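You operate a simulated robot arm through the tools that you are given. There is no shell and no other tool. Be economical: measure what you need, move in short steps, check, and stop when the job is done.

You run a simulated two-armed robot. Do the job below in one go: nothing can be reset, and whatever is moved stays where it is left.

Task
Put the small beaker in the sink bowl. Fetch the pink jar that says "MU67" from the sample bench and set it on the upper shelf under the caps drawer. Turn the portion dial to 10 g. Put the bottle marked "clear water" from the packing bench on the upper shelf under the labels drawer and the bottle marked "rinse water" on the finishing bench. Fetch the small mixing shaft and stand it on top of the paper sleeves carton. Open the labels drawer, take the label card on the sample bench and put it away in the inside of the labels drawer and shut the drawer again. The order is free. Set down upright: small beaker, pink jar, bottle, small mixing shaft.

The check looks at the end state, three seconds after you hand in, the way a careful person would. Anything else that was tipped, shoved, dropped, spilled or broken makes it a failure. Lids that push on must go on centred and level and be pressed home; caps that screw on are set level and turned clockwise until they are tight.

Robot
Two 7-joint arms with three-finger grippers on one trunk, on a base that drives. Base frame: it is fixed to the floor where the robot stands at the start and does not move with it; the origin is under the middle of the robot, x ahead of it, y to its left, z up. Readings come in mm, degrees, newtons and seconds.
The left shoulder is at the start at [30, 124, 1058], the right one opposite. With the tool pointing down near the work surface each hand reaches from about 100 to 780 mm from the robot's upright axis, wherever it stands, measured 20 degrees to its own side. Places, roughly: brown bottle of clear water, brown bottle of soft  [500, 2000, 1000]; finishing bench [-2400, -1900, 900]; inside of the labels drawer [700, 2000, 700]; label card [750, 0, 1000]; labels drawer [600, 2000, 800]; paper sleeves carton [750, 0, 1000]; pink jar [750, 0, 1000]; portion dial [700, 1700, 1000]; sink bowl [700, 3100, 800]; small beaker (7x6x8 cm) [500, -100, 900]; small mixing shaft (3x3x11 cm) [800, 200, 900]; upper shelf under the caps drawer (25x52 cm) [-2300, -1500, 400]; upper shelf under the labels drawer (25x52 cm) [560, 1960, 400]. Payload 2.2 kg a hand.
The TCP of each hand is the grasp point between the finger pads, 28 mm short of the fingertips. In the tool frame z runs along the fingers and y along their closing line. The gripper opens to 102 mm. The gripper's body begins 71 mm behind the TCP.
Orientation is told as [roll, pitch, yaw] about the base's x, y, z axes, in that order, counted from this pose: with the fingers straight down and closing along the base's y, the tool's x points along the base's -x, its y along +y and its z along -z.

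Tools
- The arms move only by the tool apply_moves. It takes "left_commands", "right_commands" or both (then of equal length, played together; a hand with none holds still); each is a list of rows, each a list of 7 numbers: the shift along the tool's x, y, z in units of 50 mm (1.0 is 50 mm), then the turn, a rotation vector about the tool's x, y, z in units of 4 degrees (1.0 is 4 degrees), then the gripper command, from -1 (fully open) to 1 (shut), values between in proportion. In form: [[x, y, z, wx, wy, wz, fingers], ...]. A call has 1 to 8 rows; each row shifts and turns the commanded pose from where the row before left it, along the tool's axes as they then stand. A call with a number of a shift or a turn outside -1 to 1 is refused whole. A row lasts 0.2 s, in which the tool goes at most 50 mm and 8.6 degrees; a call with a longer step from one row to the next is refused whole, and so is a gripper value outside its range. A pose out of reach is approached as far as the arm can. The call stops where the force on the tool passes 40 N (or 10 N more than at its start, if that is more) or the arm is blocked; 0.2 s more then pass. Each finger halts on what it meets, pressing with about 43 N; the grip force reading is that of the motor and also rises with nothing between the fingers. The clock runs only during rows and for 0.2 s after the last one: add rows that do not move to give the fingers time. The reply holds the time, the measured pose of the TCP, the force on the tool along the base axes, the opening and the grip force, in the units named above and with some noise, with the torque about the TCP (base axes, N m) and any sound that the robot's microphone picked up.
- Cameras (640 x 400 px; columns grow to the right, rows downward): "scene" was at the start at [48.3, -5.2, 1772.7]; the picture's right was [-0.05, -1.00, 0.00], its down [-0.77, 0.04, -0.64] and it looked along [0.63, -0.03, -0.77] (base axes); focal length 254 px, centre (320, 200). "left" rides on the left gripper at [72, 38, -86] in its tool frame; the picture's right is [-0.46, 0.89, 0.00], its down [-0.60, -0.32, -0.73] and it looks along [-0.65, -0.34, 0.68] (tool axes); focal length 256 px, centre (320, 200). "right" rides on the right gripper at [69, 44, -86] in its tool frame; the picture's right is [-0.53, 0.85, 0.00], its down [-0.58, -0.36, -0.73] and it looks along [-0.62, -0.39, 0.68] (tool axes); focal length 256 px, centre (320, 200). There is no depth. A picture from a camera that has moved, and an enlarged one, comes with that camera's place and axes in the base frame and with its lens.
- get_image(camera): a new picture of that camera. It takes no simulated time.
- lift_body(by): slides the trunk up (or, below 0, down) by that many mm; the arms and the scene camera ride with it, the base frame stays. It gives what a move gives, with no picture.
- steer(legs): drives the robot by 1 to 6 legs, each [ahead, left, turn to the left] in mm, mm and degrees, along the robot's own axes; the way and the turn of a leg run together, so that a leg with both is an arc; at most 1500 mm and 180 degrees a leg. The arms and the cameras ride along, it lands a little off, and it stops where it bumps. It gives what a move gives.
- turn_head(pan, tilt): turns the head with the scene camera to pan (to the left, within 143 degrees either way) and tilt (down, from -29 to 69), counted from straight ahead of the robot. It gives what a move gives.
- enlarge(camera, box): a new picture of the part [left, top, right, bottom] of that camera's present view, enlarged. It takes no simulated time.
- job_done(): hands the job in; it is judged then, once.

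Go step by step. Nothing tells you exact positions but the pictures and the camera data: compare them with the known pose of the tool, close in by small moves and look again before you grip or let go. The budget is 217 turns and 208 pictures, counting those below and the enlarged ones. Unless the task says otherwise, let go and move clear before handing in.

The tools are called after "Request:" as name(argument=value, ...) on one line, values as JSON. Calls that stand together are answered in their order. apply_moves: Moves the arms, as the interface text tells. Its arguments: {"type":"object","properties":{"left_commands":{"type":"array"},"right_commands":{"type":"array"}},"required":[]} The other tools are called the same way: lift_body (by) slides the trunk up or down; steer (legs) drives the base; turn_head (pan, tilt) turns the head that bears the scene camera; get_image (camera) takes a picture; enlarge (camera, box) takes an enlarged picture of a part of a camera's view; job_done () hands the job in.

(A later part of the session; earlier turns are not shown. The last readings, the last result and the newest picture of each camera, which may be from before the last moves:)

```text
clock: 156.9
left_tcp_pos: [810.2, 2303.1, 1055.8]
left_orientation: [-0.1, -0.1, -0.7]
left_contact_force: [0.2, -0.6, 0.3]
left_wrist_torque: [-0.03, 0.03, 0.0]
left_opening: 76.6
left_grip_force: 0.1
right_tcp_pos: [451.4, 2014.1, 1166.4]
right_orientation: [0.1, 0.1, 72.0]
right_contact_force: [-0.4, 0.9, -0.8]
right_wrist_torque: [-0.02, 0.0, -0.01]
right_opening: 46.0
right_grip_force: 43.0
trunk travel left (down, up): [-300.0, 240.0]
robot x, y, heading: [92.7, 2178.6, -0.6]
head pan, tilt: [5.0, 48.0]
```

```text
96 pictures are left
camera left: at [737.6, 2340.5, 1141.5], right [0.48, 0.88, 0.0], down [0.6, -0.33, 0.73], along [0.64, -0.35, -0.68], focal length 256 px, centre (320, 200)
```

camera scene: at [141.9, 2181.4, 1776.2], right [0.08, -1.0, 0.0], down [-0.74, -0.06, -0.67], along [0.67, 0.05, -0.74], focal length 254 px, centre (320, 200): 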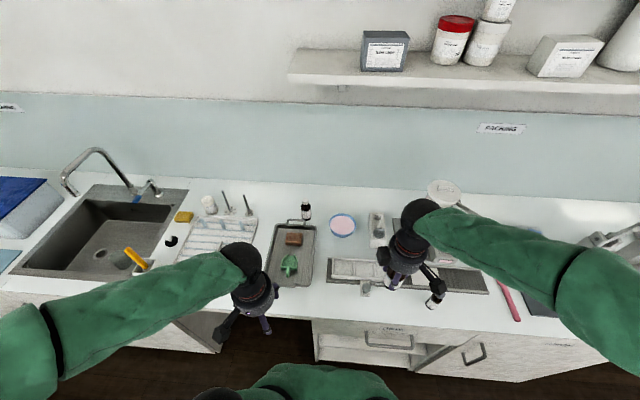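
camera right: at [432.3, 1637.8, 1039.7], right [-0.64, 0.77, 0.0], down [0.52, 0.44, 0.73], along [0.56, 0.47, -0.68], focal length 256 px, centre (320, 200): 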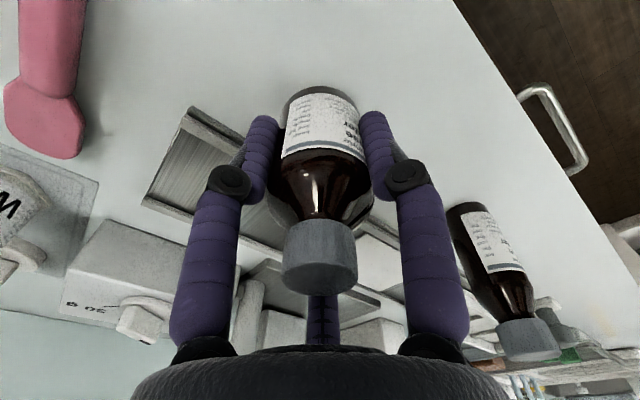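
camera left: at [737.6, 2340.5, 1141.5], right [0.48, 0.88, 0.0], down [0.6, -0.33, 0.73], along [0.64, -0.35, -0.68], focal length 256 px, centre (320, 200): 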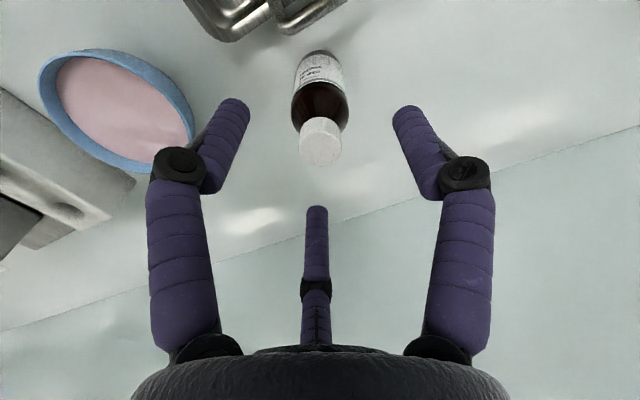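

Request:
apply_moves(left_commands=[[0, 0, 0.9, 0, 0, 0, -0.5], [0, 0, 0.9, 0, 0, 0, -0.5], [0, 0, 0.05, 0, 0, 0, -0.5], [0, 0, 0, 0, 0, 0, 0], [0, 0, 0, 0, 0, 0, 0.5], [0, 0, 0, 0, 0, 0, 0.5]])

Request:
get_image(camera="left")

```text
clock: 158.3
left_tcp_pos: [811.1, 2300.9, 966.4]
left_orientation: [0.1, -0.1, -0.5]
left_contact_force: [0.7, -0.5, 3.1]
left_wrist_torque: [-0.08, 0.01, 0.05]
left_opening: 40.6
left_grip_force: 42.8
right_tcp_pos: [451.0, 2013.2, 1165.8]
right_orientation: [0.0, 0.0, 71.9]
right_contact_force: [-0.2, 0.4, -1.2]
right_wrist_torque: [0.01, 0.02, -0.02]
right_opening: 46.2
right_grip_force: 43.4
trunk travel left (down, up): [-300.0, 240.0]
robot x, y, heading: [91.1, 2172.9, -0.3]
head pan, tilt: [5.0, 48.0]
```

```text
95 pictures are left
camera left: at [737.8, 2339.2, 1052.1], right [0.47, 0.88, 0.0], down [0.6, -0.33, 0.73], along [0.64, -0.35, -0.68], focal length 256 px, centre (320, 200)
```

left: 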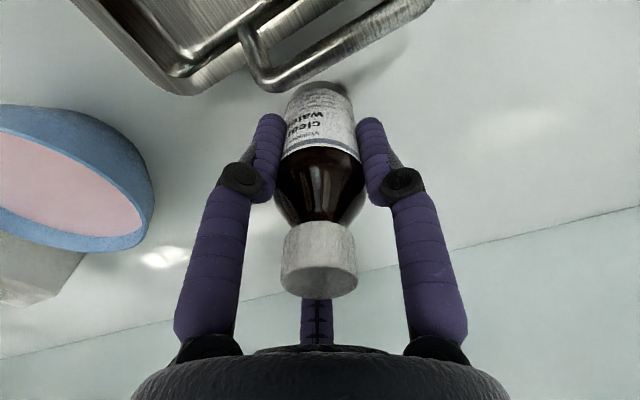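

Gripped. I lift it clear, swing the right hand aside, and bring the bottle to a free spot at the bench front, to regrasp it there at a slant.

Request:
apply_moves(left_commands=[[0, 0, -0.5, 0, 0, 0, 0.6], [0, 0, -1, 0, 0, 0, 0.6], [0, 0, -1, 0, 0, 0, 0.6], [0, 0, -0.9, 0, 0, 0, 0.6], [0.8, -0.4, 0, 0, 0, 0, 0.6], [0.8, -0.4, 0, 0, 0, 0, 0.6], [0.8, -0.4, 0, 0, 0, 0, 0.6], [0.8, -0.4, 0, 0, 0, 0, 0.6]], right_commands=[[0.88, 0.13, 0, 0, 0, 0, 0.6], [0.88, 0.13, 0, 0, 0, 0, 0.6], [0.88, 0.13, 0, 0, 0, 0, 0.6], [0, 0, 0, 0, 0, 0, 0.6], [0, 0, 0, 0, 0, 0, 0.6], [0, 0, 0, 0, 0, 0, 0.6], [0, 0, 0, 0, 0, 0, 0.6], [0, 0, 0, 0, 0, 0, 0.6]])

Request:
apply_moves(left_commands=[[0.85, -0.4, 0, 0, 0, 0, 0.6], [0.85, -0.4, 0, 0, 0, 0, 0.6], [0.85, -0.4, 0, 0, 0, 0, 0.6], [0.85, -0.4, 0, 0, 0, 0, 0.6], [0, 0, 0.9, 0, 0, 0, 0.6], [0, 0, 0.9, 0, 0, 0, 0.6], [0, 0, 0.9, 0, 0, 0, 0.6], [0, 0, 0, 0, 0, 0, 0.6]])

Request:
get_image(camera="left")

Request:
get_image(camera="scene")

```text
clock: 160.1
left_tcp_pos: [646.9, 2221.3, 1134.8]
left_orientation: [0.0, -0.2, -0.6]
left_contact_force: [-0.5, -0.5, -1.0]
left_wrist_torque: [0.02, -0.05, 0.04]
left_opening: 40.3
left_grip_force: 42.8
right_tcp_pos: [390.1, 1893.7, 1166.8]
right_orientation: [-0.1, 0.0, 72.0]
right_contact_force: [0.6, 0.3, -1.3]
right_wrist_torque: [-0.02, -0.01, 0.01]
right_opening: 45.9
right_grip_force: 42.7
trunk travel left (down, up): [-300.0, 240.0]
robot x, y, heading: [93.1, 2174.4, -0.5]
head pan, tilt: [5.0, 48.0]
```

```text
clock: 161.9
left_tcp_pos: [478.8, 2142.6, 996.3]
left_orientation: [0.2, 0.0, -0.6]
left_contact_force: [-0.8, 0.0, -1.5]
left_wrist_torque: [0.02, -0.02, -0.03]
left_opening: 40.4
left_grip_force: 42.8
right_tcp_pos: [390.1, 1894.4, 1168.7]
right_orientation: [-0.2, 0.0, 72.1]
right_contact_force: [0.8, -0.4, 0.2]
right_wrist_torque: [0.0, -0.01, -0.01]
right_opening: 46.1
right_grip_force: 43.4
trunk travel left (down, up): [-300.0, 240.0]
robot x, y, heading: [93.6, 2173.2, -0.3]
head pan, tilt: [5.0, 48.0]
```

```text
94 pictures are left
camera left: at [406.7, 2181.6, 1083.0], right [0.47, 0.88, 0.0], down [0.6, -0.32, 0.73], along [0.65, -0.35, -0.68], focal length 256 px, centre (320, 200)
```

left: 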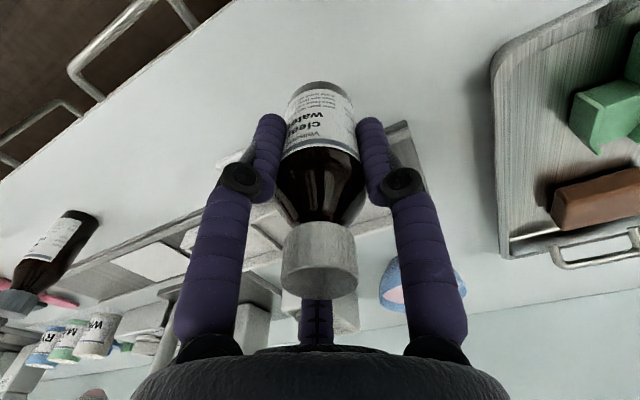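

```text
93 pictures are left
camera scene: at [141.8, 2181.5, 1776.2], right [0.08, -1.0, 0.0], down [-0.74, -0.06, -0.67], along [0.67, 0.05, -0.74], focal length 254 px, centre (320, 200)
```

scene: 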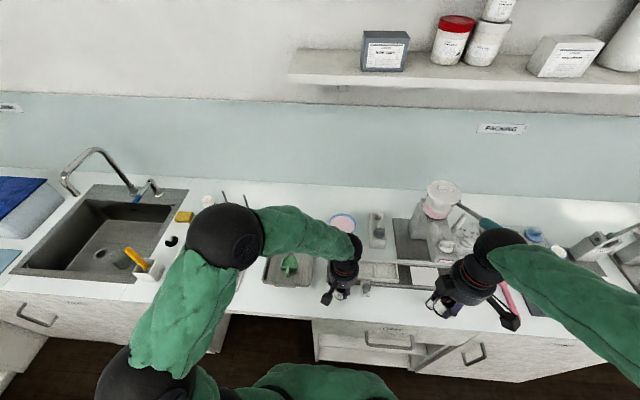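

The spot below is clear. I set the bottle down there.

Request:
apply_moves(left_commands=[[0, 0, 0.4, 0, 0, 0, 0.6], [0, 0, 0.1, 0, 0, 0, 0.6], [0, 0, 0.06, 0, 0, 0, 0.6], [0, 0, 0, 0, 0, 0, 0.6]])

Request:
apply_moves(left_commands=[[0, 0, 0.04, 0, 0, 0, 0.6], [0, 0, 0, 0, 0, 0, 0.6]])

```text
clock: 162.9
left_tcp_pos: [479.1, 2144.9, 968.4]
left_orientation: [0.0, -0.1, -0.7]
left_contact_force: [-0.2, -0.4, -2.4]
left_wrist_torque: [0.02, 0.02, 0.03]
left_opening: 40.5
left_grip_force: 43.0
right_tcp_pos: [391.9, 1893.0, 1168.8]
right_orientation: [-0.1, 0.0, 72.0]
right_contact_force: [-0.8, 0.3, -0.8]
right_wrist_torque: [-0.01, 0.01, -0.04]
right_opening: 46.1
right_grip_force: 42.8
trunk travel left (down, up): [-300.0, 240.0]
robot x, y, heading: [89.2, 2177.6, -0.3]
head pan, tilt: [5.0, 48.0]
```

```text
clock: 163.5
left_tcp_pos: [478.3, 2144.5, 966.6]
left_orientation: [0.2, -0.1, -0.5]
left_contact_force: [0.3, 0.4, -1.3]
left_wrist_torque: [-0.03, 0.01, -0.03]
left_opening: 40.4
left_grip_force: 42.8
right_tcp_pos: [391.9, 1893.8, 1169.7]
right_orientation: [0.0, 0.1, 71.9]
right_contact_force: [-0.7, 0.3, -2.1]
right_wrist_torque: [0.0, -0.02, 0.02]
right_opening: 46.1
right_grip_force: 43.2
trunk travel left (down, up): [-300.0, 240.0]
robot x, y, heading: [93.3, 2177.7, -0.6]
head pan, tilt: [5.0, 48.0]
```

Request:
apply_moves(left_commands=[[0, 0, 0.04, 0, 0, 0, 0.6], [0, 0, 0, 0, 0, 0, 0.6]])

Request:
apply_moves(left_commands=[[0, 0, 0, 0, 0, 0, 0.2], [0, 0, 0, 0, 0, 0, -0.3], [0, 0, 0, 0, 0, 0, -0.5], [0, 0, -0.5, 0, 0, 0, -0.5], [0, 0, -1, 0, 0, 0, -0.5], [0, 0, -1, 0, 0, 0, -0.5], [0.5, 0, -0.5, 0, 0, 0, -0.5]])

Request:
get_image(camera="left")

```text
clock: 164.1
left_tcp_pos: [478.2, 2144.5, 965.6]
left_orientation: [0.1, -0.1, -0.6]
left_contact_force: [-0.4, -0.4, 0.3]
left_wrist_torque: [0.01, 0.09, -0.03]
left_opening: 40.4
left_grip_force: 42.8
right_tcp_pos: [391.9, 1894.3, 1167.4]
right_orientation: [0.0, 0.1, 72.0]
right_contact_force: [0.0, -0.7, -1.2]
right_wrist_torque: [0.03, -0.02, -0.02]
right_opening: 46.0
right_grip_force: 43.2
trunk travel left (down, up): [-300.0, 240.0]
robot x, y, heading: [93.2, 2177.6, -0.5]
head pan, tilt: [5.0, 48.0]
```

```text
clock: 165.7
left_tcp_pos: [449.2, 2145.0, 1115.2]
left_orientation: [0.0, -0.1, -0.6]
left_contact_force: [-0.2, 0.0, -0.1]
left_wrist_torque: [0.01, -0.05, -0.03]
left_opening: 76.7
left_grip_force: 0.1
right_tcp_pos: [389.9, 1893.7, 1167.9]
right_orientation: [0.0, 0.1, 72.0]
right_contact_force: [-1.1, -1.1, -1.1]
right_wrist_torque: [-0.04, 0.01, 0.01]
right_opening: 46.1
right_grip_force: 43.4
trunk travel left (down, up): [-300.0, 240.0]
robot x, y, heading: [94.0, 2179.0, -0.4]
head pan, tilt: [5.0, 48.0]
```

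```text
92 pictures are left
camera left: at [377.2, 2183.4, 1201.2], right [0.47, 0.88, 0.0], down [0.6, -0.32, 0.73], along [0.64, -0.35, -0.68], focal length 256 px, centre (320, 200)
```

left: 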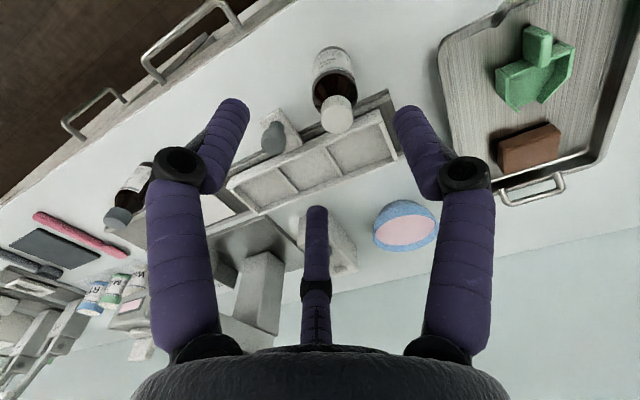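

The bottle stands at about (478,2144). I back off and tilt the left hand ~48° forward to regrasp at a slant.

Request:
steer(legs=[[-230, -80, 0.4]])

Request:
apply_moves(left_commands=[[0, 0, 0, 0, -1, 0, -0.5], [0, 0, 0, 0, -1, 0, -0.5], [0, 0, 0, 0, -1, 0, -0.5], [0, 0, 0, 0, -1, 0, -0.5], [0, 0, 0, 0, -1, 0, -0.5], [0, 0, 0, 0, -1, 0, -0.5], [0, 0, 0, 0, -1, 0, -0.5], [0, 0, 0, 0, -1, 0, -0.5]])

Request:
apply_moves(left_commands=[[0, 0, 0, 0, -1, 0, -0.4], [0, 0, 0, 0, -1, 0, -0.4], [0, 0, 0, 0, -1, 0, -0.4], [0, 0, 0, 0, -1, 0, -0.4]])

Request:
get_image(camera="left")

Request:
get_image(camera="scene")

```text
clock: 167.5
left_tcp_pos: [217.7, 2065.6, 1115.2]
left_orientation: [0.1, -0.1, -0.5]
left_contact_force: [-0.4, -0.3, 0.8]
left_wrist_torque: [0.04, -0.04, -0.02]
left_opening: 76.6
left_grip_force: 0.0
right_tcp_pos: [157.9, 1815.9, 1167.7]
right_orientation: [-0.1, -0.1, 72.2]
right_contact_force: [-0.4, -0.3, -0.6]
right_wrist_torque: [0.0, -0.05, 0.01]
right_opening: 46.1
right_grip_force: 43.1
trunk travel left (down, up): [-300.0, 240.0]
robot x, y, heading: [-142.5, 2100.1, -0.4]
head pan, tilt: [5.0, 48.0]
```

```text
clock: 169.3
left_tcp_pos: [218.1, 2065.3, 1113.9]
left_orientation: [0.0, -32.0, -0.6]
left_contact_force: [-0.4, -0.8, 0.8]
left_wrist_torque: [0.0, -0.03, 0.0]
left_opening: 76.6
left_grip_force: 0.2
right_tcp_pos: [158.7, 1816.5, 1168.3]
right_orientation: [-0.1, 0.2, 72.1]
right_contact_force: [0.1, 0.5, -0.8]
right_wrist_torque: [0.0, -0.03, 0.0]
right_opening: 46.0
right_grip_force: 43.6
trunk travel left (down, up): [-300.0, 240.0]
robot x, y, heading: [-141.2, 2097.0, -0.4]
head pan, tilt: [5.0, 48.0]
```

```text
clock: 170.3
left_tcp_pos: [218.3, 2066.7, 1115.0]
left_orientation: [0.1, -48.2, -0.5]
left_contact_force: [-0.1, -0.8, -0.3]
left_wrist_torque: [-0.04, 0.0, 0.01]
left_opening: 71.5
left_grip_force: 0.1
right_tcp_pos: [159.6, 1816.3, 1167.8]
right_orientation: [-0.1, 0.1, 72.2]
right_contact_force: [0.8, 0.1, -0.3]
right_wrist_torque: [-0.01, 0.02, 0.02]
right_opening: 46.0
right_grip_force: 43.4
trunk travel left (down, up): [-300.0, 240.0]
robot x, y, heading: [-138.9, 2099.1, -0.3]
head pan, tilt: [5.0, 48.0]
```

```text
91 pictures are left
camera left: at [106.0, 2105.1, 1118.1], right [0.32, 0.88, 0.35], down [-0.14, -0.32, 0.94], along [0.94, -0.35, 0.03], focal length 256 px, centre (320, 200)
```

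left: 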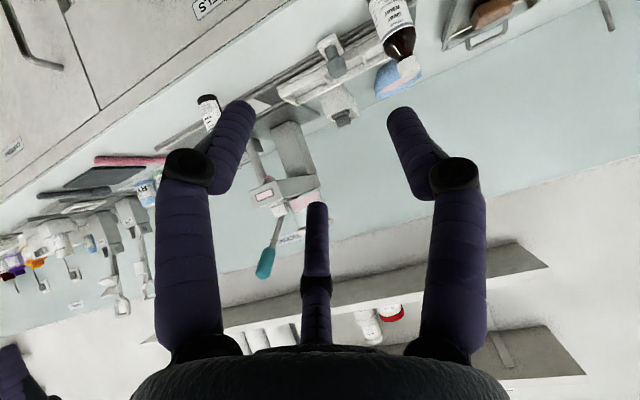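

```text
90 pictures are left
camera scene: at [-90.5, 2102.9, 1776.1], right [0.08, -1.0, 0.0], down [-0.74, -0.06, -0.67], along [0.67, 0.06, -0.74], focal length 254 px, centre (320, 200)
```

scene: 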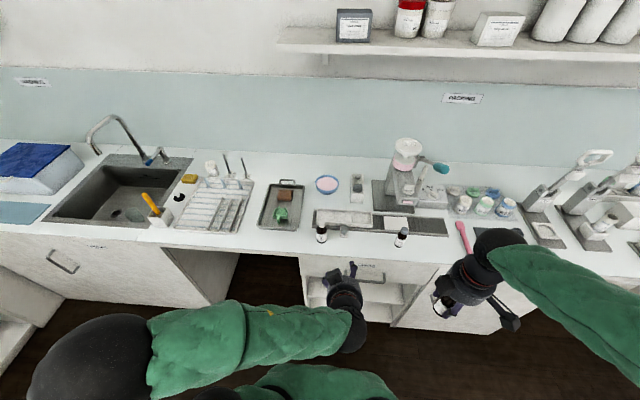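

Request:
apply_moves(left_commands=[[-0.2, 0.276, 0.826, 0, 0, 0, -0.4], [-0.2, 0.276, 0.826, 0, 0, 0, -0.4], [-0.2, 0.276, 0.826, 0, 0, 0, -0.4], [-0.2, 0.276, 0.826, 0, 0, 0, -0.4], [-0.2, 0.276, 0.826, 0, 0, 0, -0.4], [0, 0, 0, 0, 0, 0, -0.4]])

Request:
get_image(camera="left")

Request:
enlarge(camera="scene", box=[260, 190, 400, 290])

```text
clock: 171.7
left_tcp_pos: [405.3, 2132.7, 1014.4]
left_orientation: [0.2, -48.2, -0.7]
left_contact_force: [1.1, 0.1, 0.7]
left_wrist_torque: [0.01, 0.02, 0.02]
left_opening: 71.3
left_grip_force: 0.1
right_tcp_pos: [158.3, 1816.4, 1168.2]
right_orientation: [-0.2, 0.1, 72.1]
right_contact_force: [0.1, -0.3, -1.0]
right_wrist_torque: [-0.01, -0.01, -0.03]
right_opening: 46.0
right_grip_force: 43.0
trunk travel left (down, up): [-300.0, 240.0]
robot x, y, heading: [-143.8, 2093.8, -0.4]
head pan, tilt: [5.0, 48.0]
```

```text
89 pictures are left
camera left: at [291.7, 2172.6, 1016.5], right [0.32, 0.88, 0.35], down [-0.14, -0.32, 0.94], along [0.94, -0.35, 0.03], focal length 256 px, centre (320, 200)
```

left: 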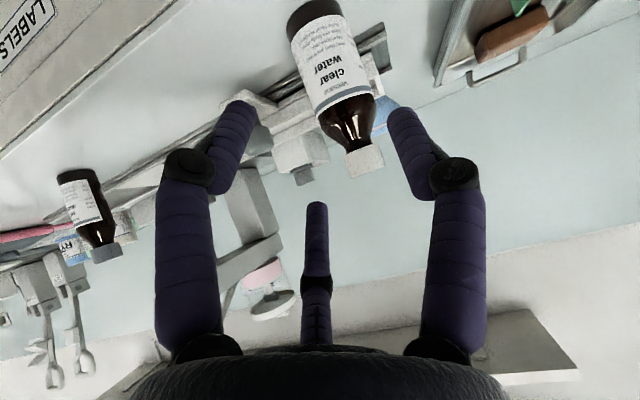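

```text
4.00 times, centred on (330, 240) of scene
camera zoom: at [-91.5, 2102.6, 1776.2], right [0.08, -1.0, 0.0], down [-0.74, -0.06, -0.67], along [0.67, 0.06, -0.74], focal length 1016 px, centre (280, 40)
```

zoom: 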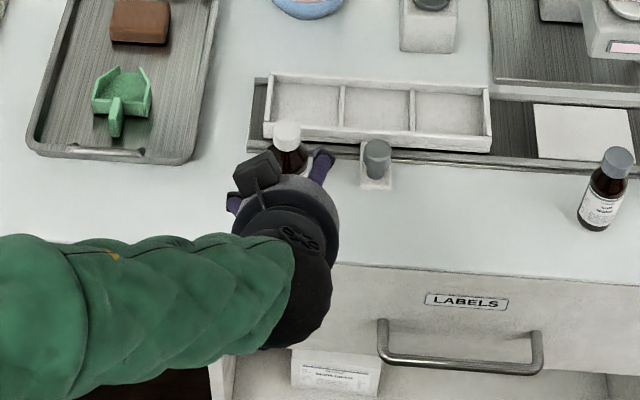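

Request:
apply_moves(left_commands=[[0, 0.11, 0.2, 0, 0, 0, -0.4], [0, 0, 0.5, 0, 0, 0, -0.4], [0, 0, 0.5, 0, 0, 0, -0.4], [0, 0, 0, 0, 0, 0, -0.4]])

Request:
get_image(camera="left")

```text
clock: 172.7
left_tcp_pos: [450.6, 2139.0, 973.4]
left_orientation: [0.1, -48.1, -0.6]
left_contact_force: [0.2, 0.6, -0.4]
left_wrist_torque: [0.01, 0.02, 0.0]
left_opening: 71.4
left_grip_force: 0.1
right_tcp_pos: [157.8, 1815.5, 1167.6]
right_orientation: [-0.1, 0.0, 72.1]
right_contact_force: [-0.3, 0.0, -0.9]
right_wrist_torque: [0.02, 0.02, -0.01]
right_opening: 46.1
right_grip_force: 43.1
trunk travel left (down, up): [-300.0, 240.0]
robot x, y, heading: [-142.5, 2096.1, -0.1]
head pan, tilt: [5.0, 48.0]
```

```text
87 pictures are left
camera left: at [336.8, 2178.0, 977.5], right [0.32, 0.88, 0.35], down [-0.14, -0.32, 0.94], along [0.94, -0.35, 0.03], focal length 256 px, centre (320, 200)
```

left: 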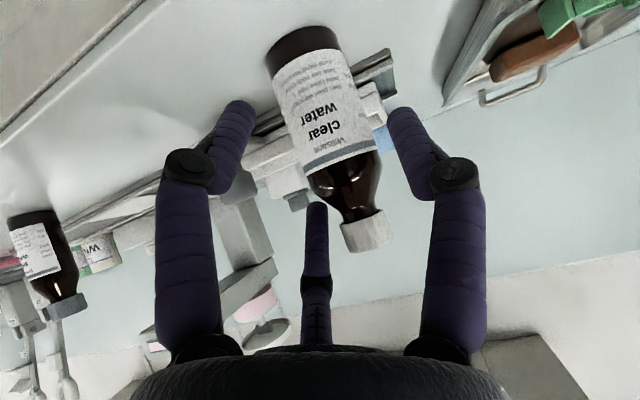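

Request:
apply_moves(left_commands=[[0, 0, 0.3, 0, 0, 0, -0.4], [0, 0, 0.26, 0, 0, 0, -0.4], [0, 0, 0, 0, 0, 0, -0.4]])

Request:
get_image(camera="left")

```text
clock: 173.5
left_tcp_pos: [470.9, 2139.4, 955.8]
left_orientation: [0.0, -48.1, -0.6]
left_contact_force: [0.6, 0.0, -0.4]
left_wrist_torque: [0.0, 0.01, 0.01]
left_opening: 71.4
left_grip_force: 0.0
right_tcp_pos: [159.2, 1815.4, 1168.5]
right_orientation: [-0.1, 0.1, 72.1]
right_contact_force: [0.2, -0.1, -0.8]
right_wrist_torque: [-0.01, -0.03, 0.0]
right_opening: 45.8
right_grip_force: 43.3
trunk travel left (down, up): [-300.0, 240.0]
robot x, y, heading: [-142.0, 2100.4, -0.1]
head pan, tilt: [5.0, 48.0]
```

```text
86 pictures are left
camera left: at [358.3, 2178.6, 959.2], right [0.32, 0.88, 0.35], down [-0.14, -0.32, 0.94], along [0.94, -0.35, 0.03], focal length 256 px, centre (320, 200)
```

left: 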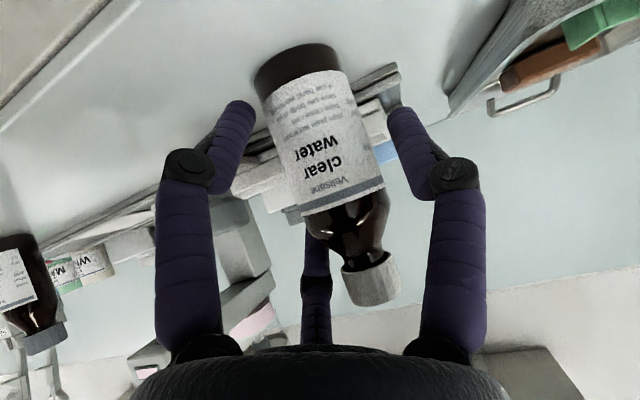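

Request:
apply_moves(left_commands=[[0, 0, 0, 0, 0, 0, -0.25], [0, 0, 0, 0, 0, 0, -0.1], [0, 0, 0, 0, 0, 0, 0.05], [0, 0, 0, 0, 0, 0, 0.2], [0, 0, 0, 0, 0, 0, 0.4], [0, 0, 0, 0, 0, 0, 0.4]])

Request:
get_image(camera="left")

Request:
enlarge(camera="scene", box=[260, 190, 400, 290])

```text
clock: 174.9
left_tcp_pos: [471.5, 2138.8, 956.0]
left_orientation: [0.2, -48.2, -0.6]
left_contact_force: [0.3, -0.7, 4.4]
left_wrist_torque: [-0.06, -0.01, 0.01]
left_opening: 55.2
left_grip_force: 42.6
right_tcp_pos: [158.4, 1815.9, 1168.1]
right_orientation: [-0.2, 0.0, 72.1]
right_contact_force: [0.4, 0.7, -0.5]
right_wrist_torque: [0.0, 0.01, 0.02]
right_opening: 46.0
right_grip_force: 43.1
trunk travel left (down, up): [-300.0, 240.0]
robot x, y, heading: [-137.4, 2099.3, -0.2]
head pan, tilt: [5.0, 48.0]
```

```text
85 pictures are left
camera left: at [358.6, 2178.5, 959.8], right [0.32, 0.88, 0.35], down [-0.14, -0.32, 0.94], along [0.94, -0.35, 0.03], focal length 256 px, centre (320, 200)
```

left: 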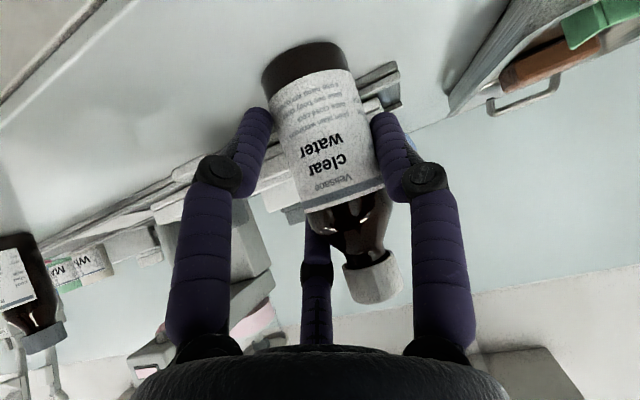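

```text
4.00 times, centred on (330, 240) of scene
camera zoom: at [-90.6, 2102.7, 1776.2], right [0.08, -1.0, 0.0], down [-0.74, -0.06, -0.67], along [0.67, 0.06, -0.74], focal length 1016 px, centre (280, 40)
```

zoom: 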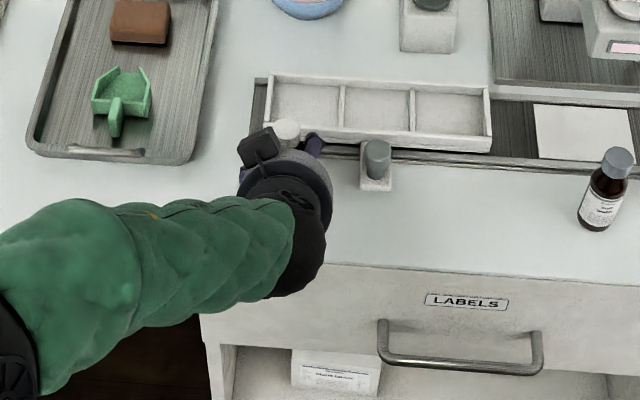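

Gripped across the label. I lift straight up, then draw it back off the bench and check that it hangs upright.

Request:
apply_moves(left_commands=[[-0.3, 0, -0.27, 0, 0, 0, 0.4], [-0.45, 0, -0.4, 0, 0, 0, 0.4], [-0.45, 0, -0.4, 0, 0, 0, 0.4], [0.62, 0, -0.69, 0, 0, 0, 0.4], [0.62, 0, -0.69, 0, 0, 0, 0.4], [0.62, 0, -0.69, 0, 0, 0, 0.4], [0.62, 0, -0.69, 0, 0, 0, 0.4], [0, 0, 0, 0, 0, 0, 0.4]])

Request:
get_image(camera="scene")

Request:
get_image(camera="left")

```text
clock: 176.7
left_tcp_pos: [286.6, 2141.5, 1037.7]
left_orientation: [0.1, -48.1, -0.6]
left_contact_force: [-0.3, 0.4, -2.5]
left_wrist_torque: [0.0, 0.01, 0.0]
left_opening: 54.3
left_grip_force: 42.7
right_tcp_pos: [159.0, 1815.4, 1167.8]
right_orientation: [0.1, 0.1, 72.1]
right_contact_force: [0.8, 0.4, -0.5]
right_wrist_torque: [0.0, 0.06, 0.02]
right_opening: 46.0
right_grip_force: 43.1
trunk travel left (down, up): [-300.0, 240.0]
robot x, y, heading: [-141.5, 2097.9, -0.3]
head pan, tilt: [5.0, 48.0]
```

```text
83 pictures are left
camera scene: at [-89.0, 2102.5, 1776.1], right [0.08, -1.0, 0.0], down [-0.74, -0.06, -0.67], along [0.67, 0.06, -0.74], focal length 254 px, centre (320, 200)
```

scene: 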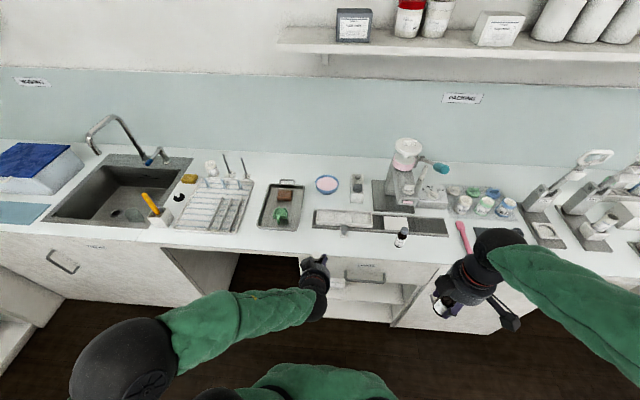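

```text
82 pictures are left
camera left: at [174.9, 2180.6, 1041.3], right [0.32, 0.88, 0.35], down [-0.14, -0.32, 0.94], along [0.94, -0.35, 0.02], focal length 256 px, centre (320, 200)
```

left: 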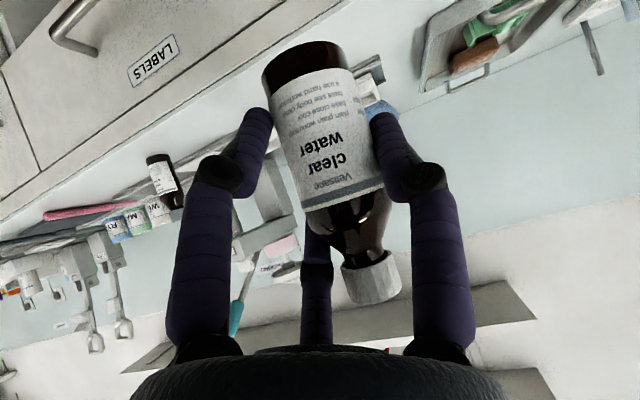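

The bottle hangs upright. I lower the trunk fully and shift right, then look into the shelf under the labels drawer.

Request:
lift_body(by=-290)

Request:
steer(legs=[[-60, -220, 0.3]])

Request:
turn_head(pan=0, tilt=52)

Request:
get_image(camera="scene")

Request:
get_image(camera="left")

```text
clock: 179.7
left_tcp_pos: [286.4, 2140.6, 748.8]
left_orientation: [0.1, -48.1, -0.5]
left_contact_force: [-0.8, 0.0, -2.7]
left_wrist_torque: [0.01, 0.0, -0.02]
left_opening: 54.1
left_grip_force: 42.7
right_tcp_pos: [160.4, 1815.2, 878.2]
right_orientation: [-0.1, 0.0, 72.1]
right_contact_force: [0.3, 0.1, -1.5]
right_wrist_torque: [-0.01, 0.0, 0.01]
right_opening: 46.0
right_grip_force: 43.3
trunk travel left (down, up): [-10.0, 530.0]
robot x, y, heading: [-141.8, 2098.3, -0.1]
head pan, tilt: [5.0, 48.0]
```

```text
clock: 181.4
left_tcp_pos: [226.5, 1924.9, 749.1]
left_orientation: [0.2, -48.1, -0.4]
left_contact_force: [0.0, -1.0, -1.0]
left_wrist_torque: [-0.01, 0.01, 0.0]
left_opening: 53.6
left_grip_force: 42.9
right_tcp_pos: [99.9, 1597.5, 878.4]
right_orientation: [0.0, 0.1, 72.5]
right_contact_force: [0.4, -1.0, -1.2]
right_wrist_torque: [0.02, 0.01, -0.01]
right_opening: 46.0
right_grip_force: 43.2
trunk travel left (down, up): [-10.0, 530.0]
robot x, y, heading: [-200.6, 1879.3, -0.2]
head pan, tilt: [5.0, 48.0]
```

```text
clock: 182.0
left_tcp_pos: [227.5, 1924.1, 747.8]
left_orientation: [0.1, -48.1, -0.3]
left_contact_force: [0.2, 0.3, -1.5]
left_wrist_torque: [-0.01, 0.01, 0.01]
left_opening: 53.9
left_grip_force: 43.0
right_tcp_pos: [100.3, 1598.9, 876.8]
right_orientation: [0.1, 0.1, 72.4]
right_contact_force: [-0.4, 0.4, -0.4]
right_wrist_torque: [0.01, 0.0, -0.01]
right_opening: 45.7
right_grip_force: 43.2
trunk travel left (down, up): [-10.0, 530.0]
robot x, y, heading: [-200.4, 1880.3, -0.0]
head pan, tilt: [0.0, 52.0]
```

```text
81 pictures are left
camera scene: at [-153.2, 1876.8, 1480.8], right [0.0, -1.0, 0.0], down [-0.79, 0.0, -0.62], along [0.62, 0.0, -0.79], focal length 254 px, centre (320, 200)
```

scene: 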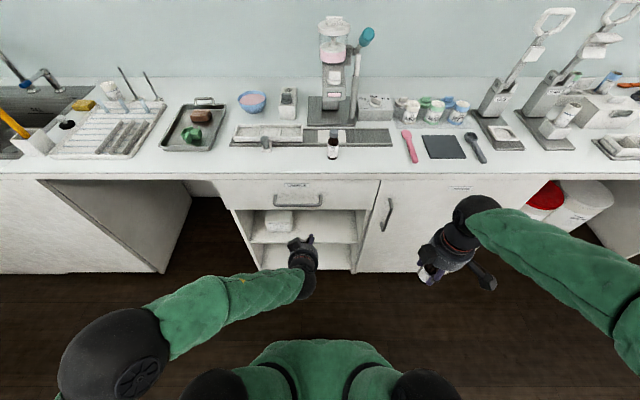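

```text
80 pictures are left
camera left: at [114.5, 1962.8, 751.4], right [0.32, 0.88, 0.35], down [-0.14, -0.32, 0.94], along [0.94, -0.34, 0.02], focal length 256 px, centre (320, 200)
```

left: 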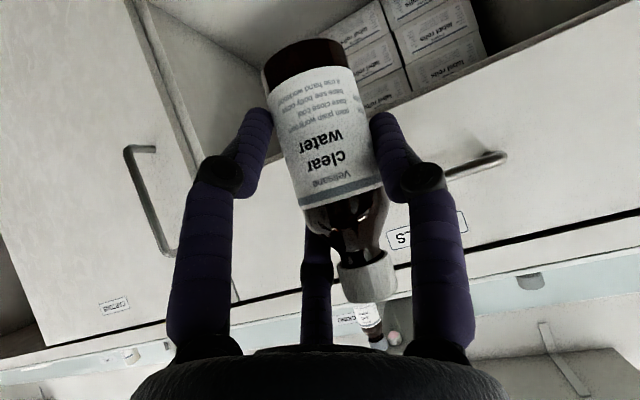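

Request:
enlarge(camera="scene", box=[220, 165, 390, 280])

```text
3.48 times, centred on (305, 222) of scene
camera zoom: at [-153.2, 1876.8, 1480.8], right [0.0, -1.0, 0.0], down [-0.79, 0.0, -0.62], along [0.62, 0.0, -0.79], focal length 884 px, centre (372, 122)
```

zoom: 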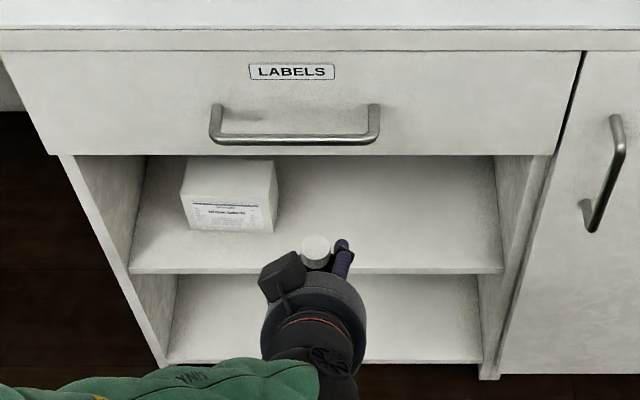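

Shelf surface is z≈418, free on the right (y 1720–1980); a box stands at left. I lower the bottle in front of the opening, aiming to set it at about (505,1870).

Request:
apply_moves(left_commands=[[0.428, -0.203, 0.71, 0, 0, 0, 0.4], [0.428, -0.203, 0.71, 0, 0, 0, 0.4], [0.428, -0.203, 0.71, 0, 0, 0, 0.4], [0.428, -0.203, 0.71, 0, 0, 0, 0.4], [0.428, -0.203, 0.71, 0, 0, 0, 0.4], [0.428, -0.203, 0.71, 0, 0, 0, 0.4], [0, 0, 0, 0, 0, 0, 0.4]])

Request:
get_image(camera="left")

Request:
enlarge(camera="scene", box=[220, 165, 390, 280])

```text
clock: 183.6
left_tcp_pos: [299.1, 1863.4, 507.6]
left_orientation: [0.1, -48.0, -0.3]
left_contact_force: [-0.1, 0.9, -0.5]
left_wrist_torque: [-0.02, 0.03, 0.03]
left_opening: 53.7
left_grip_force: 43.3
right_tcp_pos: [100.3, 1598.0, 877.6]
right_orientation: [0.0, 0.0, 72.4]
right_contact_force: [0.2, -0.4, -1.4]
right_wrist_torque: [0.0, 0.03, 0.02]
right_opening: 46.0
right_grip_force: 42.7
trunk travel left (down, up): [-10.0, 530.0]
robot x, y, heading: [-199.5, 1878.9, 0.2]
head pan, tilt: [0.0, 52.0]
```

```text
78 pictures are left
camera left: at [187.7, 1901.8, 512.3], right [0.32, 0.88, 0.35], down [-0.14, -0.32, 0.94], along [0.94, -0.34, 0.02], focal length 256 px, centre (320, 200)
```

left: 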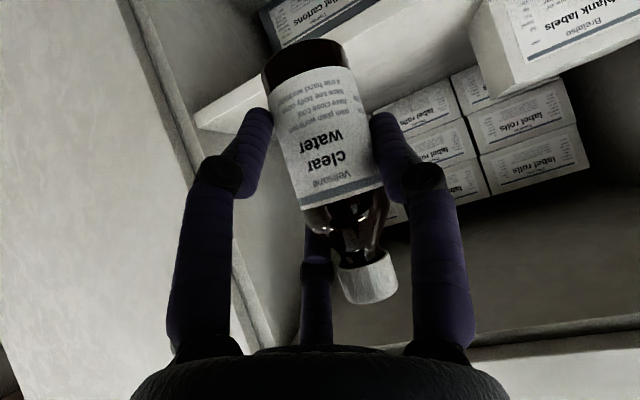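

```text
3.48 times, centred on (305, 222) of scene
camera zoom: at [-153.0, 1876.8, 1480.8], right [0.0, -1.0, 0.0], down [-0.79, 0.0, -0.62], along [0.62, 0.0, -0.79], focal length 884 px, centre (372, 122)
```

zoom: 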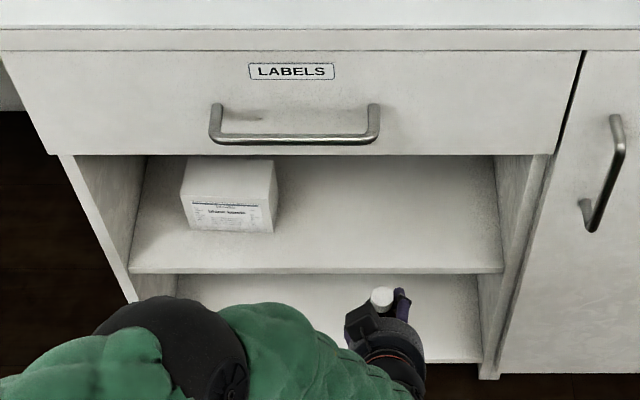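

Shelf surface is nearer z≈400. I move the bottle forward into the opening.

Request:
apply_moves(left_commands=[[-0.5, 0, 0.56, 0, 0, 0, 0.4], [-0.6, 0, 0.67, 0, 0, 0, 0.4], [-0.6, 0, 0.67, 0, 0, 0, 0.4], [-0.6, 0, 0.67, 0, 0, 0, 0.4], [-0.35, 0, 0.39, 0, 0, 0, 0.4], [0, 0, 0, 0, 0, 0, 0.4]])

Request:
get_image(camera="left")

Request:
enlarge(camera="scene", box=[220, 165, 390, 280])

```text
clock: 185.0
left_tcp_pos: [497.8, 1859.7, 509.7]
left_orientation: [0.1, -48.0, -0.5]
left_contact_force: [1.0, -0.5, -2.6]
left_wrist_torque: [-0.04, 0.02, 0.01]
left_opening: 53.7
left_grip_force: 43.3
right_tcp_pos: [100.2, 1598.8, 877.7]
right_orientation: [0.0, 0.1, 72.3]
right_contact_force: [0.1, -0.3, -1.3]
right_wrist_torque: [0.01, 0.03, -0.02]
right_opening: 45.9
right_grip_force: 42.9
trunk travel left (down, up): [-10.0, 530.0]
robot x, y, heading: [-202.0, 1880.6, -0.1]
head pan, tilt: [0.0, 52.0]
```

```text
76 pictures are left
camera left: at [385.0, 1898.4, 513.0], right [0.32, 0.88, 0.35], down [-0.14, -0.32, 0.94], along [0.94, -0.34, 0.02], focal length 256 px, centre (320, 200)
```

left: 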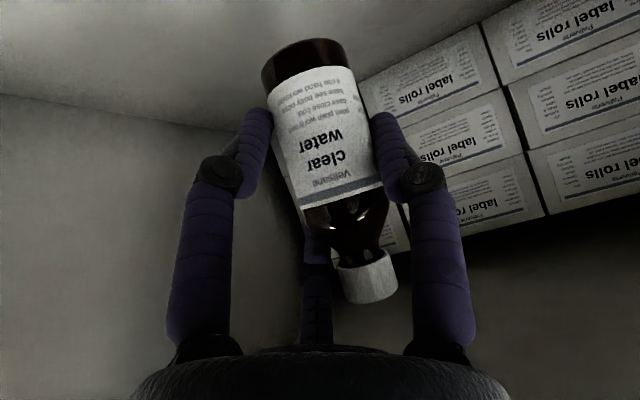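

```text
3.48 times, centred on (305, 222) of scene
camera zoom: at [-153.0, 1876.8, 1480.8], right [0.0, -1.0, 0.0], down [-0.79, 0.0, -0.62], along [0.62, 0.0, -0.79], focal length 884 px, centre (372, 122)
```

zoom: 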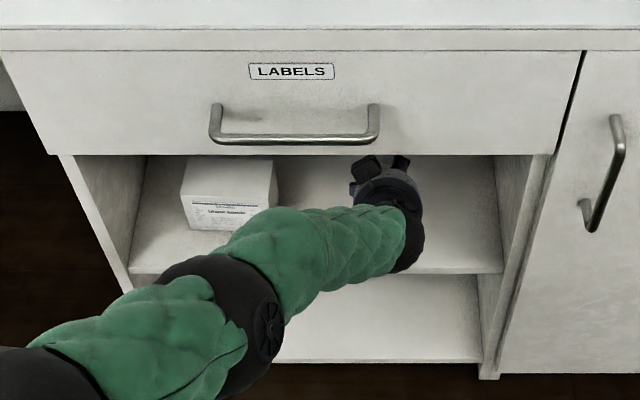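

Inside and clear. I lower it onto the shelf in small steps.

Request:
apply_moves(left_commands=[[0.22, 0, 0.2, 0, 0, 0, 0.4], [0.22, 0, 0.2, 0, 0, 0, 0.4], [0.15, 0, 0.134, 0, 0, 0, 0.4], [0, 0, 0, 0, 0, 0, 0.4]])

Request:
apply_moves(left_commands=[[0.06, 0, 0.054, 0, 0, 0, 0.4], [0.03, 0, 0.027, 0, 0, 0, 0.4], [0, 0, 0, 0, 0, 0, 0.4]])

Request:
get_image(camera="left")

```text
clock: 186.0
left_tcp_pos: [498.6, 1861.1, 469.7]
left_orientation: [0.1, -48.1, -0.4]
left_contact_force: [0.0, 0.8, -2.3]
left_wrist_torque: [-0.02, -0.01, -0.03]
left_opening: 53.9
left_grip_force: 42.5
right_tcp_pos: [100.0, 1598.1, 877.7]
right_orientation: [0.1, 0.1, 72.4]
right_contact_force: [0.2, 0.2, -0.7]
right_wrist_torque: [0.0, 0.02, 0.0]
right_opening: 46.0
right_grip_force: 43.3
trunk travel left (down, up): [-10.0, 530.0]
robot x, y, heading: [-200.9, 1878.7, -0.1]
head pan, tilt: [0.0, 52.0]
```

```text
clock: 186.8
left_tcp_pos: [498.0, 1861.1, 462.8]
left_orientation: [0.2, -48.0, -0.3]
left_contact_force: [-0.2, 0.3, -2.3]
left_wrist_torque: [-0.06, -0.01, 0.0]
left_opening: 53.8
left_grip_force: 43.2
right_tcp_pos: [101.2, 1597.9, 878.2]
right_orientation: [0.0, 0.1, 72.3]
right_contact_force: [0.9, 0.5, -0.2]
right_wrist_torque: [0.01, 0.0, 0.04]
right_opening: 46.0
right_grip_force: 42.8
trunk travel left (down, up): [-10.0, 530.0]
robot x, y, heading: [-198.1, 1879.0, 0.0]
head pan, tilt: [0.0, 52.0]
```

```text
74 pictures are left
camera left: at [385.6, 1899.5, 467.4], right [0.32, 0.88, 0.35], down [-0.14, -0.32, 0.94], along [0.94, -0.34, 0.02], focal length 256 px, centre (320, 200)
```

left: 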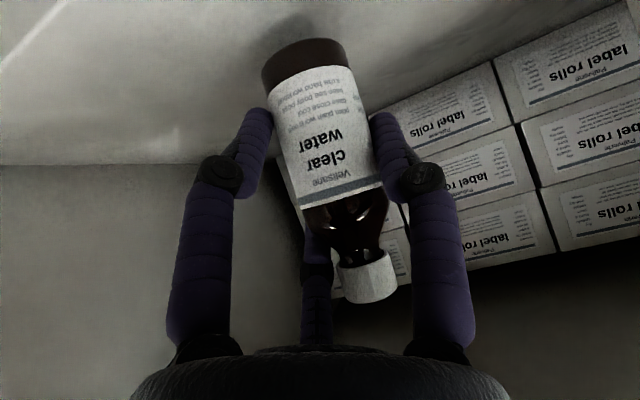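

Request:
apply_moves(left_commands=[[0.045, 0, 0.04, 0, 0, 0, 0.4], [0, 0, 0, 0, 0, 0, 0.4]])

Request:
apply_moves(left_commands=[[0.045, 0, 0.04, 0, 0, 0, 0.4], [0, 0, 0, 0, 0, 0, 0.4]])

Request:
apply_moves(left_commands=[[0.045, 0, 0.04, 0, 0, 0, 0.4], [0, 0, 0, 0, 0, 0, 0.4]])

```text
clock: 187.4
left_tcp_pos: [498.7, 1862.3, 459.4]
left_orientation: [0.0, -48.0, -0.5]
left_contact_force: [0.0, 0.4, -1.1]
left_wrist_torque: [-0.01, 0.0, -0.01]
left_opening: 53.7
left_grip_force: 43.4
right_tcp_pos: [100.7, 1596.4, 877.0]
right_orientation: [0.1, 0.1, 72.4]
right_contact_force: [0.0, 0.1, -1.8]
right_wrist_torque: [0.03, 0.02, -0.01]
right_opening: 46.2
right_grip_force: 42.7
trunk travel left (down, up): [-10.0, 530.0]
robot x, y, heading: [-200.8, 1878.2, -0.2]
head pan, tilt: [0.0, 52.0]
```

```text
clock: 188.0
left_tcp_pos: [498.8, 1862.1, 458.5]
left_orientation: [0.1, -48.0, -0.3]
left_contact_force: [0.1, 0.8, -2.9]
left_wrist_torque: [-0.04, 0.02, 0.04]
left_opening: 53.5
left_grip_force: 43.2
right_tcp_pos: [101.0, 1597.5, 878.0]
right_orientation: [0.0, 0.0, 72.4]
right_contact_force: [-0.4, 0.0, -0.1]
right_wrist_torque: [-0.02, 0.05, -0.01]
right_opening: 46.0
right_grip_force: 42.9
trunk travel left (down, up): [-10.0, 530.0]
robot x, y, heading: [-198.7, 1878.5, -0.0]
head pan, tilt: [0.0, 52.0]
```

```text
clock: 188.6
left_tcp_pos: [497.9, 1862.2, 454.1]
left_orientation: [0.2, -48.0, -0.4]
left_contact_force: [-0.1, 0.6, -0.8]
left_wrist_torque: [-0.01, 0.01, 0.0]
left_opening: 53.8
left_grip_force: 42.7
right_tcp_pos: [100.6, 1597.2, 877.9]
right_orientation: [0.0, 0.1, 72.5]
right_contact_force: [0.6, 0.6, -0.9]
right_wrist_torque: [0.02, 0.01, 0.0]
right_opening: 45.9
right_grip_force: 43.2
trunk travel left (down, up): [-10.0, 530.0]
robot x, y, heading: [-196.0, 1878.4, -0.0]
head pan, tilt: [0.0, 52.0]
```

Request:
apply_moves(left_commands=[[0.045, 0, 0.04, 0, 0, 0, 0.4], [0.03, 0, 0.027, 0, 0, 0, 0.4], [0, 0, 0, 0, 0, 0, 0.4]])

Request:
get_image(camera="left")

```text
clock: 189.4
left_tcp_pos: [498.0, 1863.5, 449.1]
left_orientation: [0.1, -48.0, -0.4]
left_contact_force: [0.8, 1.1, -2.7]
left_wrist_torque: [0.03, 0.0, -0.01]
left_opening: 54.0
left_grip_force: 43.0
right_tcp_pos: [100.5, 1597.3, 877.8]
right_orientation: [0.0, 0.1, 72.4]
right_contact_force: [1.0, -0.1, 0.1]
right_wrist_torque: [-0.04, 0.0, -0.02]
right_opening: 46.1
right_grip_force: 42.8
trunk travel left (down, up): [-10.0, 530.0]
robot x, y, heading: [-198.0, 1874.3, 0.1]
head pan, tilt: [0.0, 52.0]
```

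```text
73 pictures are left
camera left: at [385.4, 1900.6, 452.8], right [0.31, 0.88, 0.35], down [-0.14, -0.32, 0.94], along [0.94, -0.34, 0.02], focal length 256 px, centre (320, 200)
```

left: 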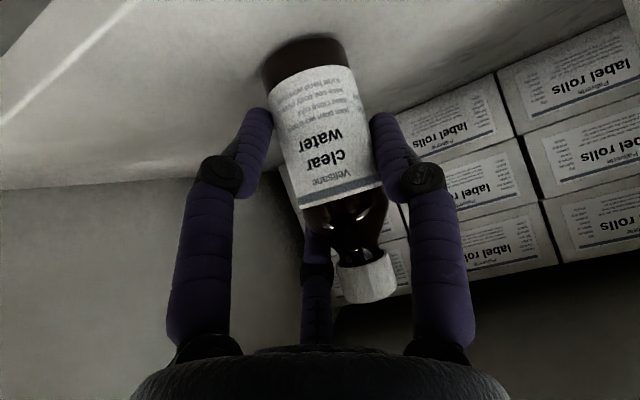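

Request:
apply_moves(left_commands=[[0.037, 0, 0.033, 0, 0, 0, 0.4], [0, 0, 0, 0, 0, 0, 0.4]])

Request:
apply_moves(left_commands=[[0.037, 0, 0.033, 0, 0, 0, 0.4], [0, 0, 0, 0, 0, 0, 0.4]])

```text
clock: 190.0
left_tcp_pos: [499.9, 1861.6, 448.9]
left_orientation: [0.1, -48.3, -0.3]
left_contact_force: [-1.7, -1.0, 10.2]
left_wrist_torque: [-0.24, 0.12, 0.02]
left_opening: 53.9
left_grip_force: 43.0
right_tcp_pos: [99.9, 1599.7, 878.0]
right_orientation: [-0.1, 0.1, 72.4]
right_contact_force: [-0.5, 0.2, -1.2]
right_wrist_torque: [0.0, -0.02, 0.0]
right_opening: 45.9
right_grip_force: 43.0
trunk travel left (down, up): [-10.0, 530.0]
robot x, y, heading: [-201.3, 1880.5, 0.0]
head pan, tilt: [0.0, 52.0]
```

```text
clock: 190.6
left_tcp_pos: [500.5, 1861.5, 448.7]
left_orientation: [0.1, -48.4, -0.3]
left_contact_force: [-6.4, -3.0, 26.0]
left_wrist_torque: [-0.35, 0.46, -0.03]
left_opening: 53.6
left_grip_force: 43.1
right_tcp_pos: [98.9, 1597.2, 877.6]
right_orientation: [-0.2, 0.0, 72.5]
right_contact_force: [-0.1, -0.2, -1.4]
right_wrist_torque: [-0.01, 0.02, -0.01]
right_opening: 46.0
right_grip_force: 42.8
trunk travel left (down, up): [-10.0, 530.0]
robot x, y, heading: [-202.1, 1878.9, 0.2]
head pan, tilt: [0.0, 52.0]
```

Contact. I ease off, open slowly, and back straight out along the fingers.

Request:
apply_moves(left_commands=[[-0.055, 0, -0.05, 0, 0, 0, 0.4], [0, 0, 0, 0, 0, 0, 0.1], [0, 0, 0, 0, 0, 0, -0.05], [0, 0, 0, 0, 0, 0, -0.2], [0, 0, 0, 0, 0, 0, -0.35], [0, 0, 0, 0, 0, 0, -0.4]])

Request:
get_image(camera="left")

```text
clock: 192.0
left_tcp_pos: [499.0, 1860.7, 448.1]
left_orientation: [0.0, -48.0, -0.3]
left_contact_force: [-1.0, 0.4, -0.4]
left_wrist_torque: [-0.01, 0.0, -0.02]
left_opening: 71.0
left_grip_force: 0.0
right_tcp_pos: [101.0, 1598.9, 878.1]
right_orientation: [0.0, 0.0, 72.4]
right_contact_force: [-0.7, 0.0, -0.6]
right_wrist_torque: [0.04, -0.01, 0.01]
right_opening: 46.1
right_grip_force: 43.3
trunk travel left (down, up): [-10.0, 530.0]
robot x, y, heading: [-197.3, 1877.7, -0.3]
head pan, tilt: [0.0, 52.0]
```

```text
72 pictures are left
camera left: at [385.8, 1900.6, 451.9], right [0.32, 0.88, 0.35], down [-0.14, -0.32, 0.94], along [0.94, -0.34, 0.02], focal length 256 px, centre (320, 200)
```

left: 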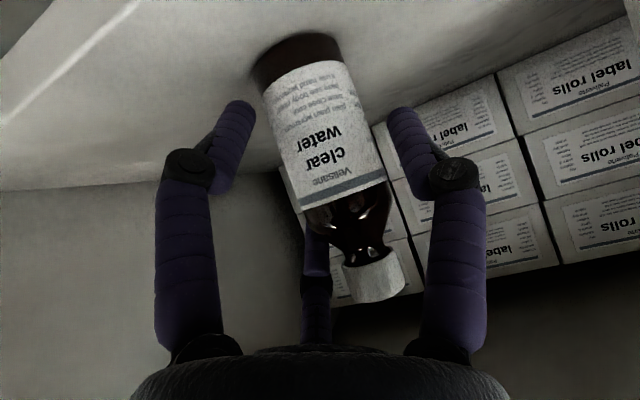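

Request:
apply_moves(left_commands=[[0, 0, -0.2, 0, 0, 0, -0.4], [0, 0, -0.4, 0, 0, 0, -0.4], [0, 0, -0.5, 0, 0, 0, -0.4], [0, 0, -0.7, 0, 0, 0, -0.4], [0.3, 0, -0.8, 0, 0, 0, -0.4], [0.3, 0, -0.8, 0, 0, 0, -0.4], [0.5, 0, -0.7, 0, 0, 0, -0.4], [0, 0, 0, 0, 0, 0, -0.4]])

Request:
get_image(camera="left")

Request:
get_image(camera="scene")

```text
clock: 193.8
left_tcp_pos: [309.5, 1865.8, 544.7]
left_orientation: [0.1, -48.1, -0.4]
left_contact_force: [0.4, 0.4, 1.0]
left_wrist_torque: [-0.01, 0.03, 0.02]
left_opening: 71.6
left_grip_force: 0.0
right_tcp_pos: [100.3, 1597.2, 877.7]
right_orientation: [0.0, 0.1, 72.4]
right_contact_force: [-0.3, -0.5, -0.9]
right_wrist_torque: [0.01, -0.01, 0.0]
right_opening: 46.0
right_grip_force: 43.2
trunk travel left (down, up): [-10.0, 530.0]
robot x, y, heading: [-198.5, 1879.1, 0.2]
head pan, tilt: [0.0, 52.0]
```

```text
71 pictures are left
camera left: at [196.3, 1903.7, 548.3], right [0.31, 0.88, 0.35], down [-0.14, -0.32, 0.94], along [0.94, -0.34, 0.03], focal length 256 px, centre (320, 200)
```

left: 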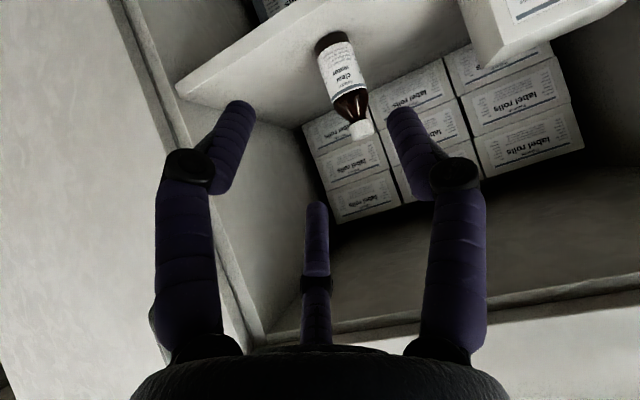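

```text
70 pictures are left
camera scene: at [-153.4, 1876.8, 1480.7], right [0.0, -1.0, 0.0], down [-0.79, 0.0, -0.62], along [0.62, 0.0, -0.79], focal length 254 px, centre (320, 200)
```

scene: 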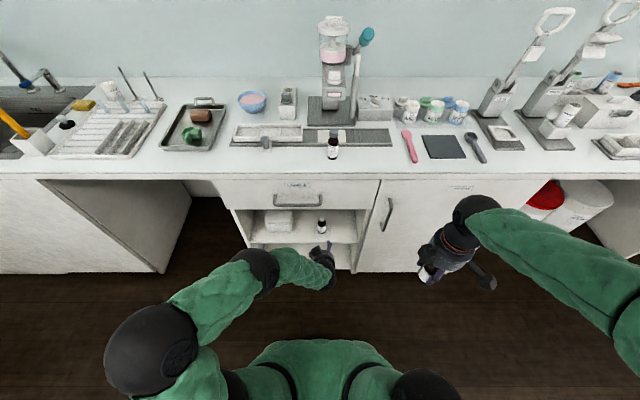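

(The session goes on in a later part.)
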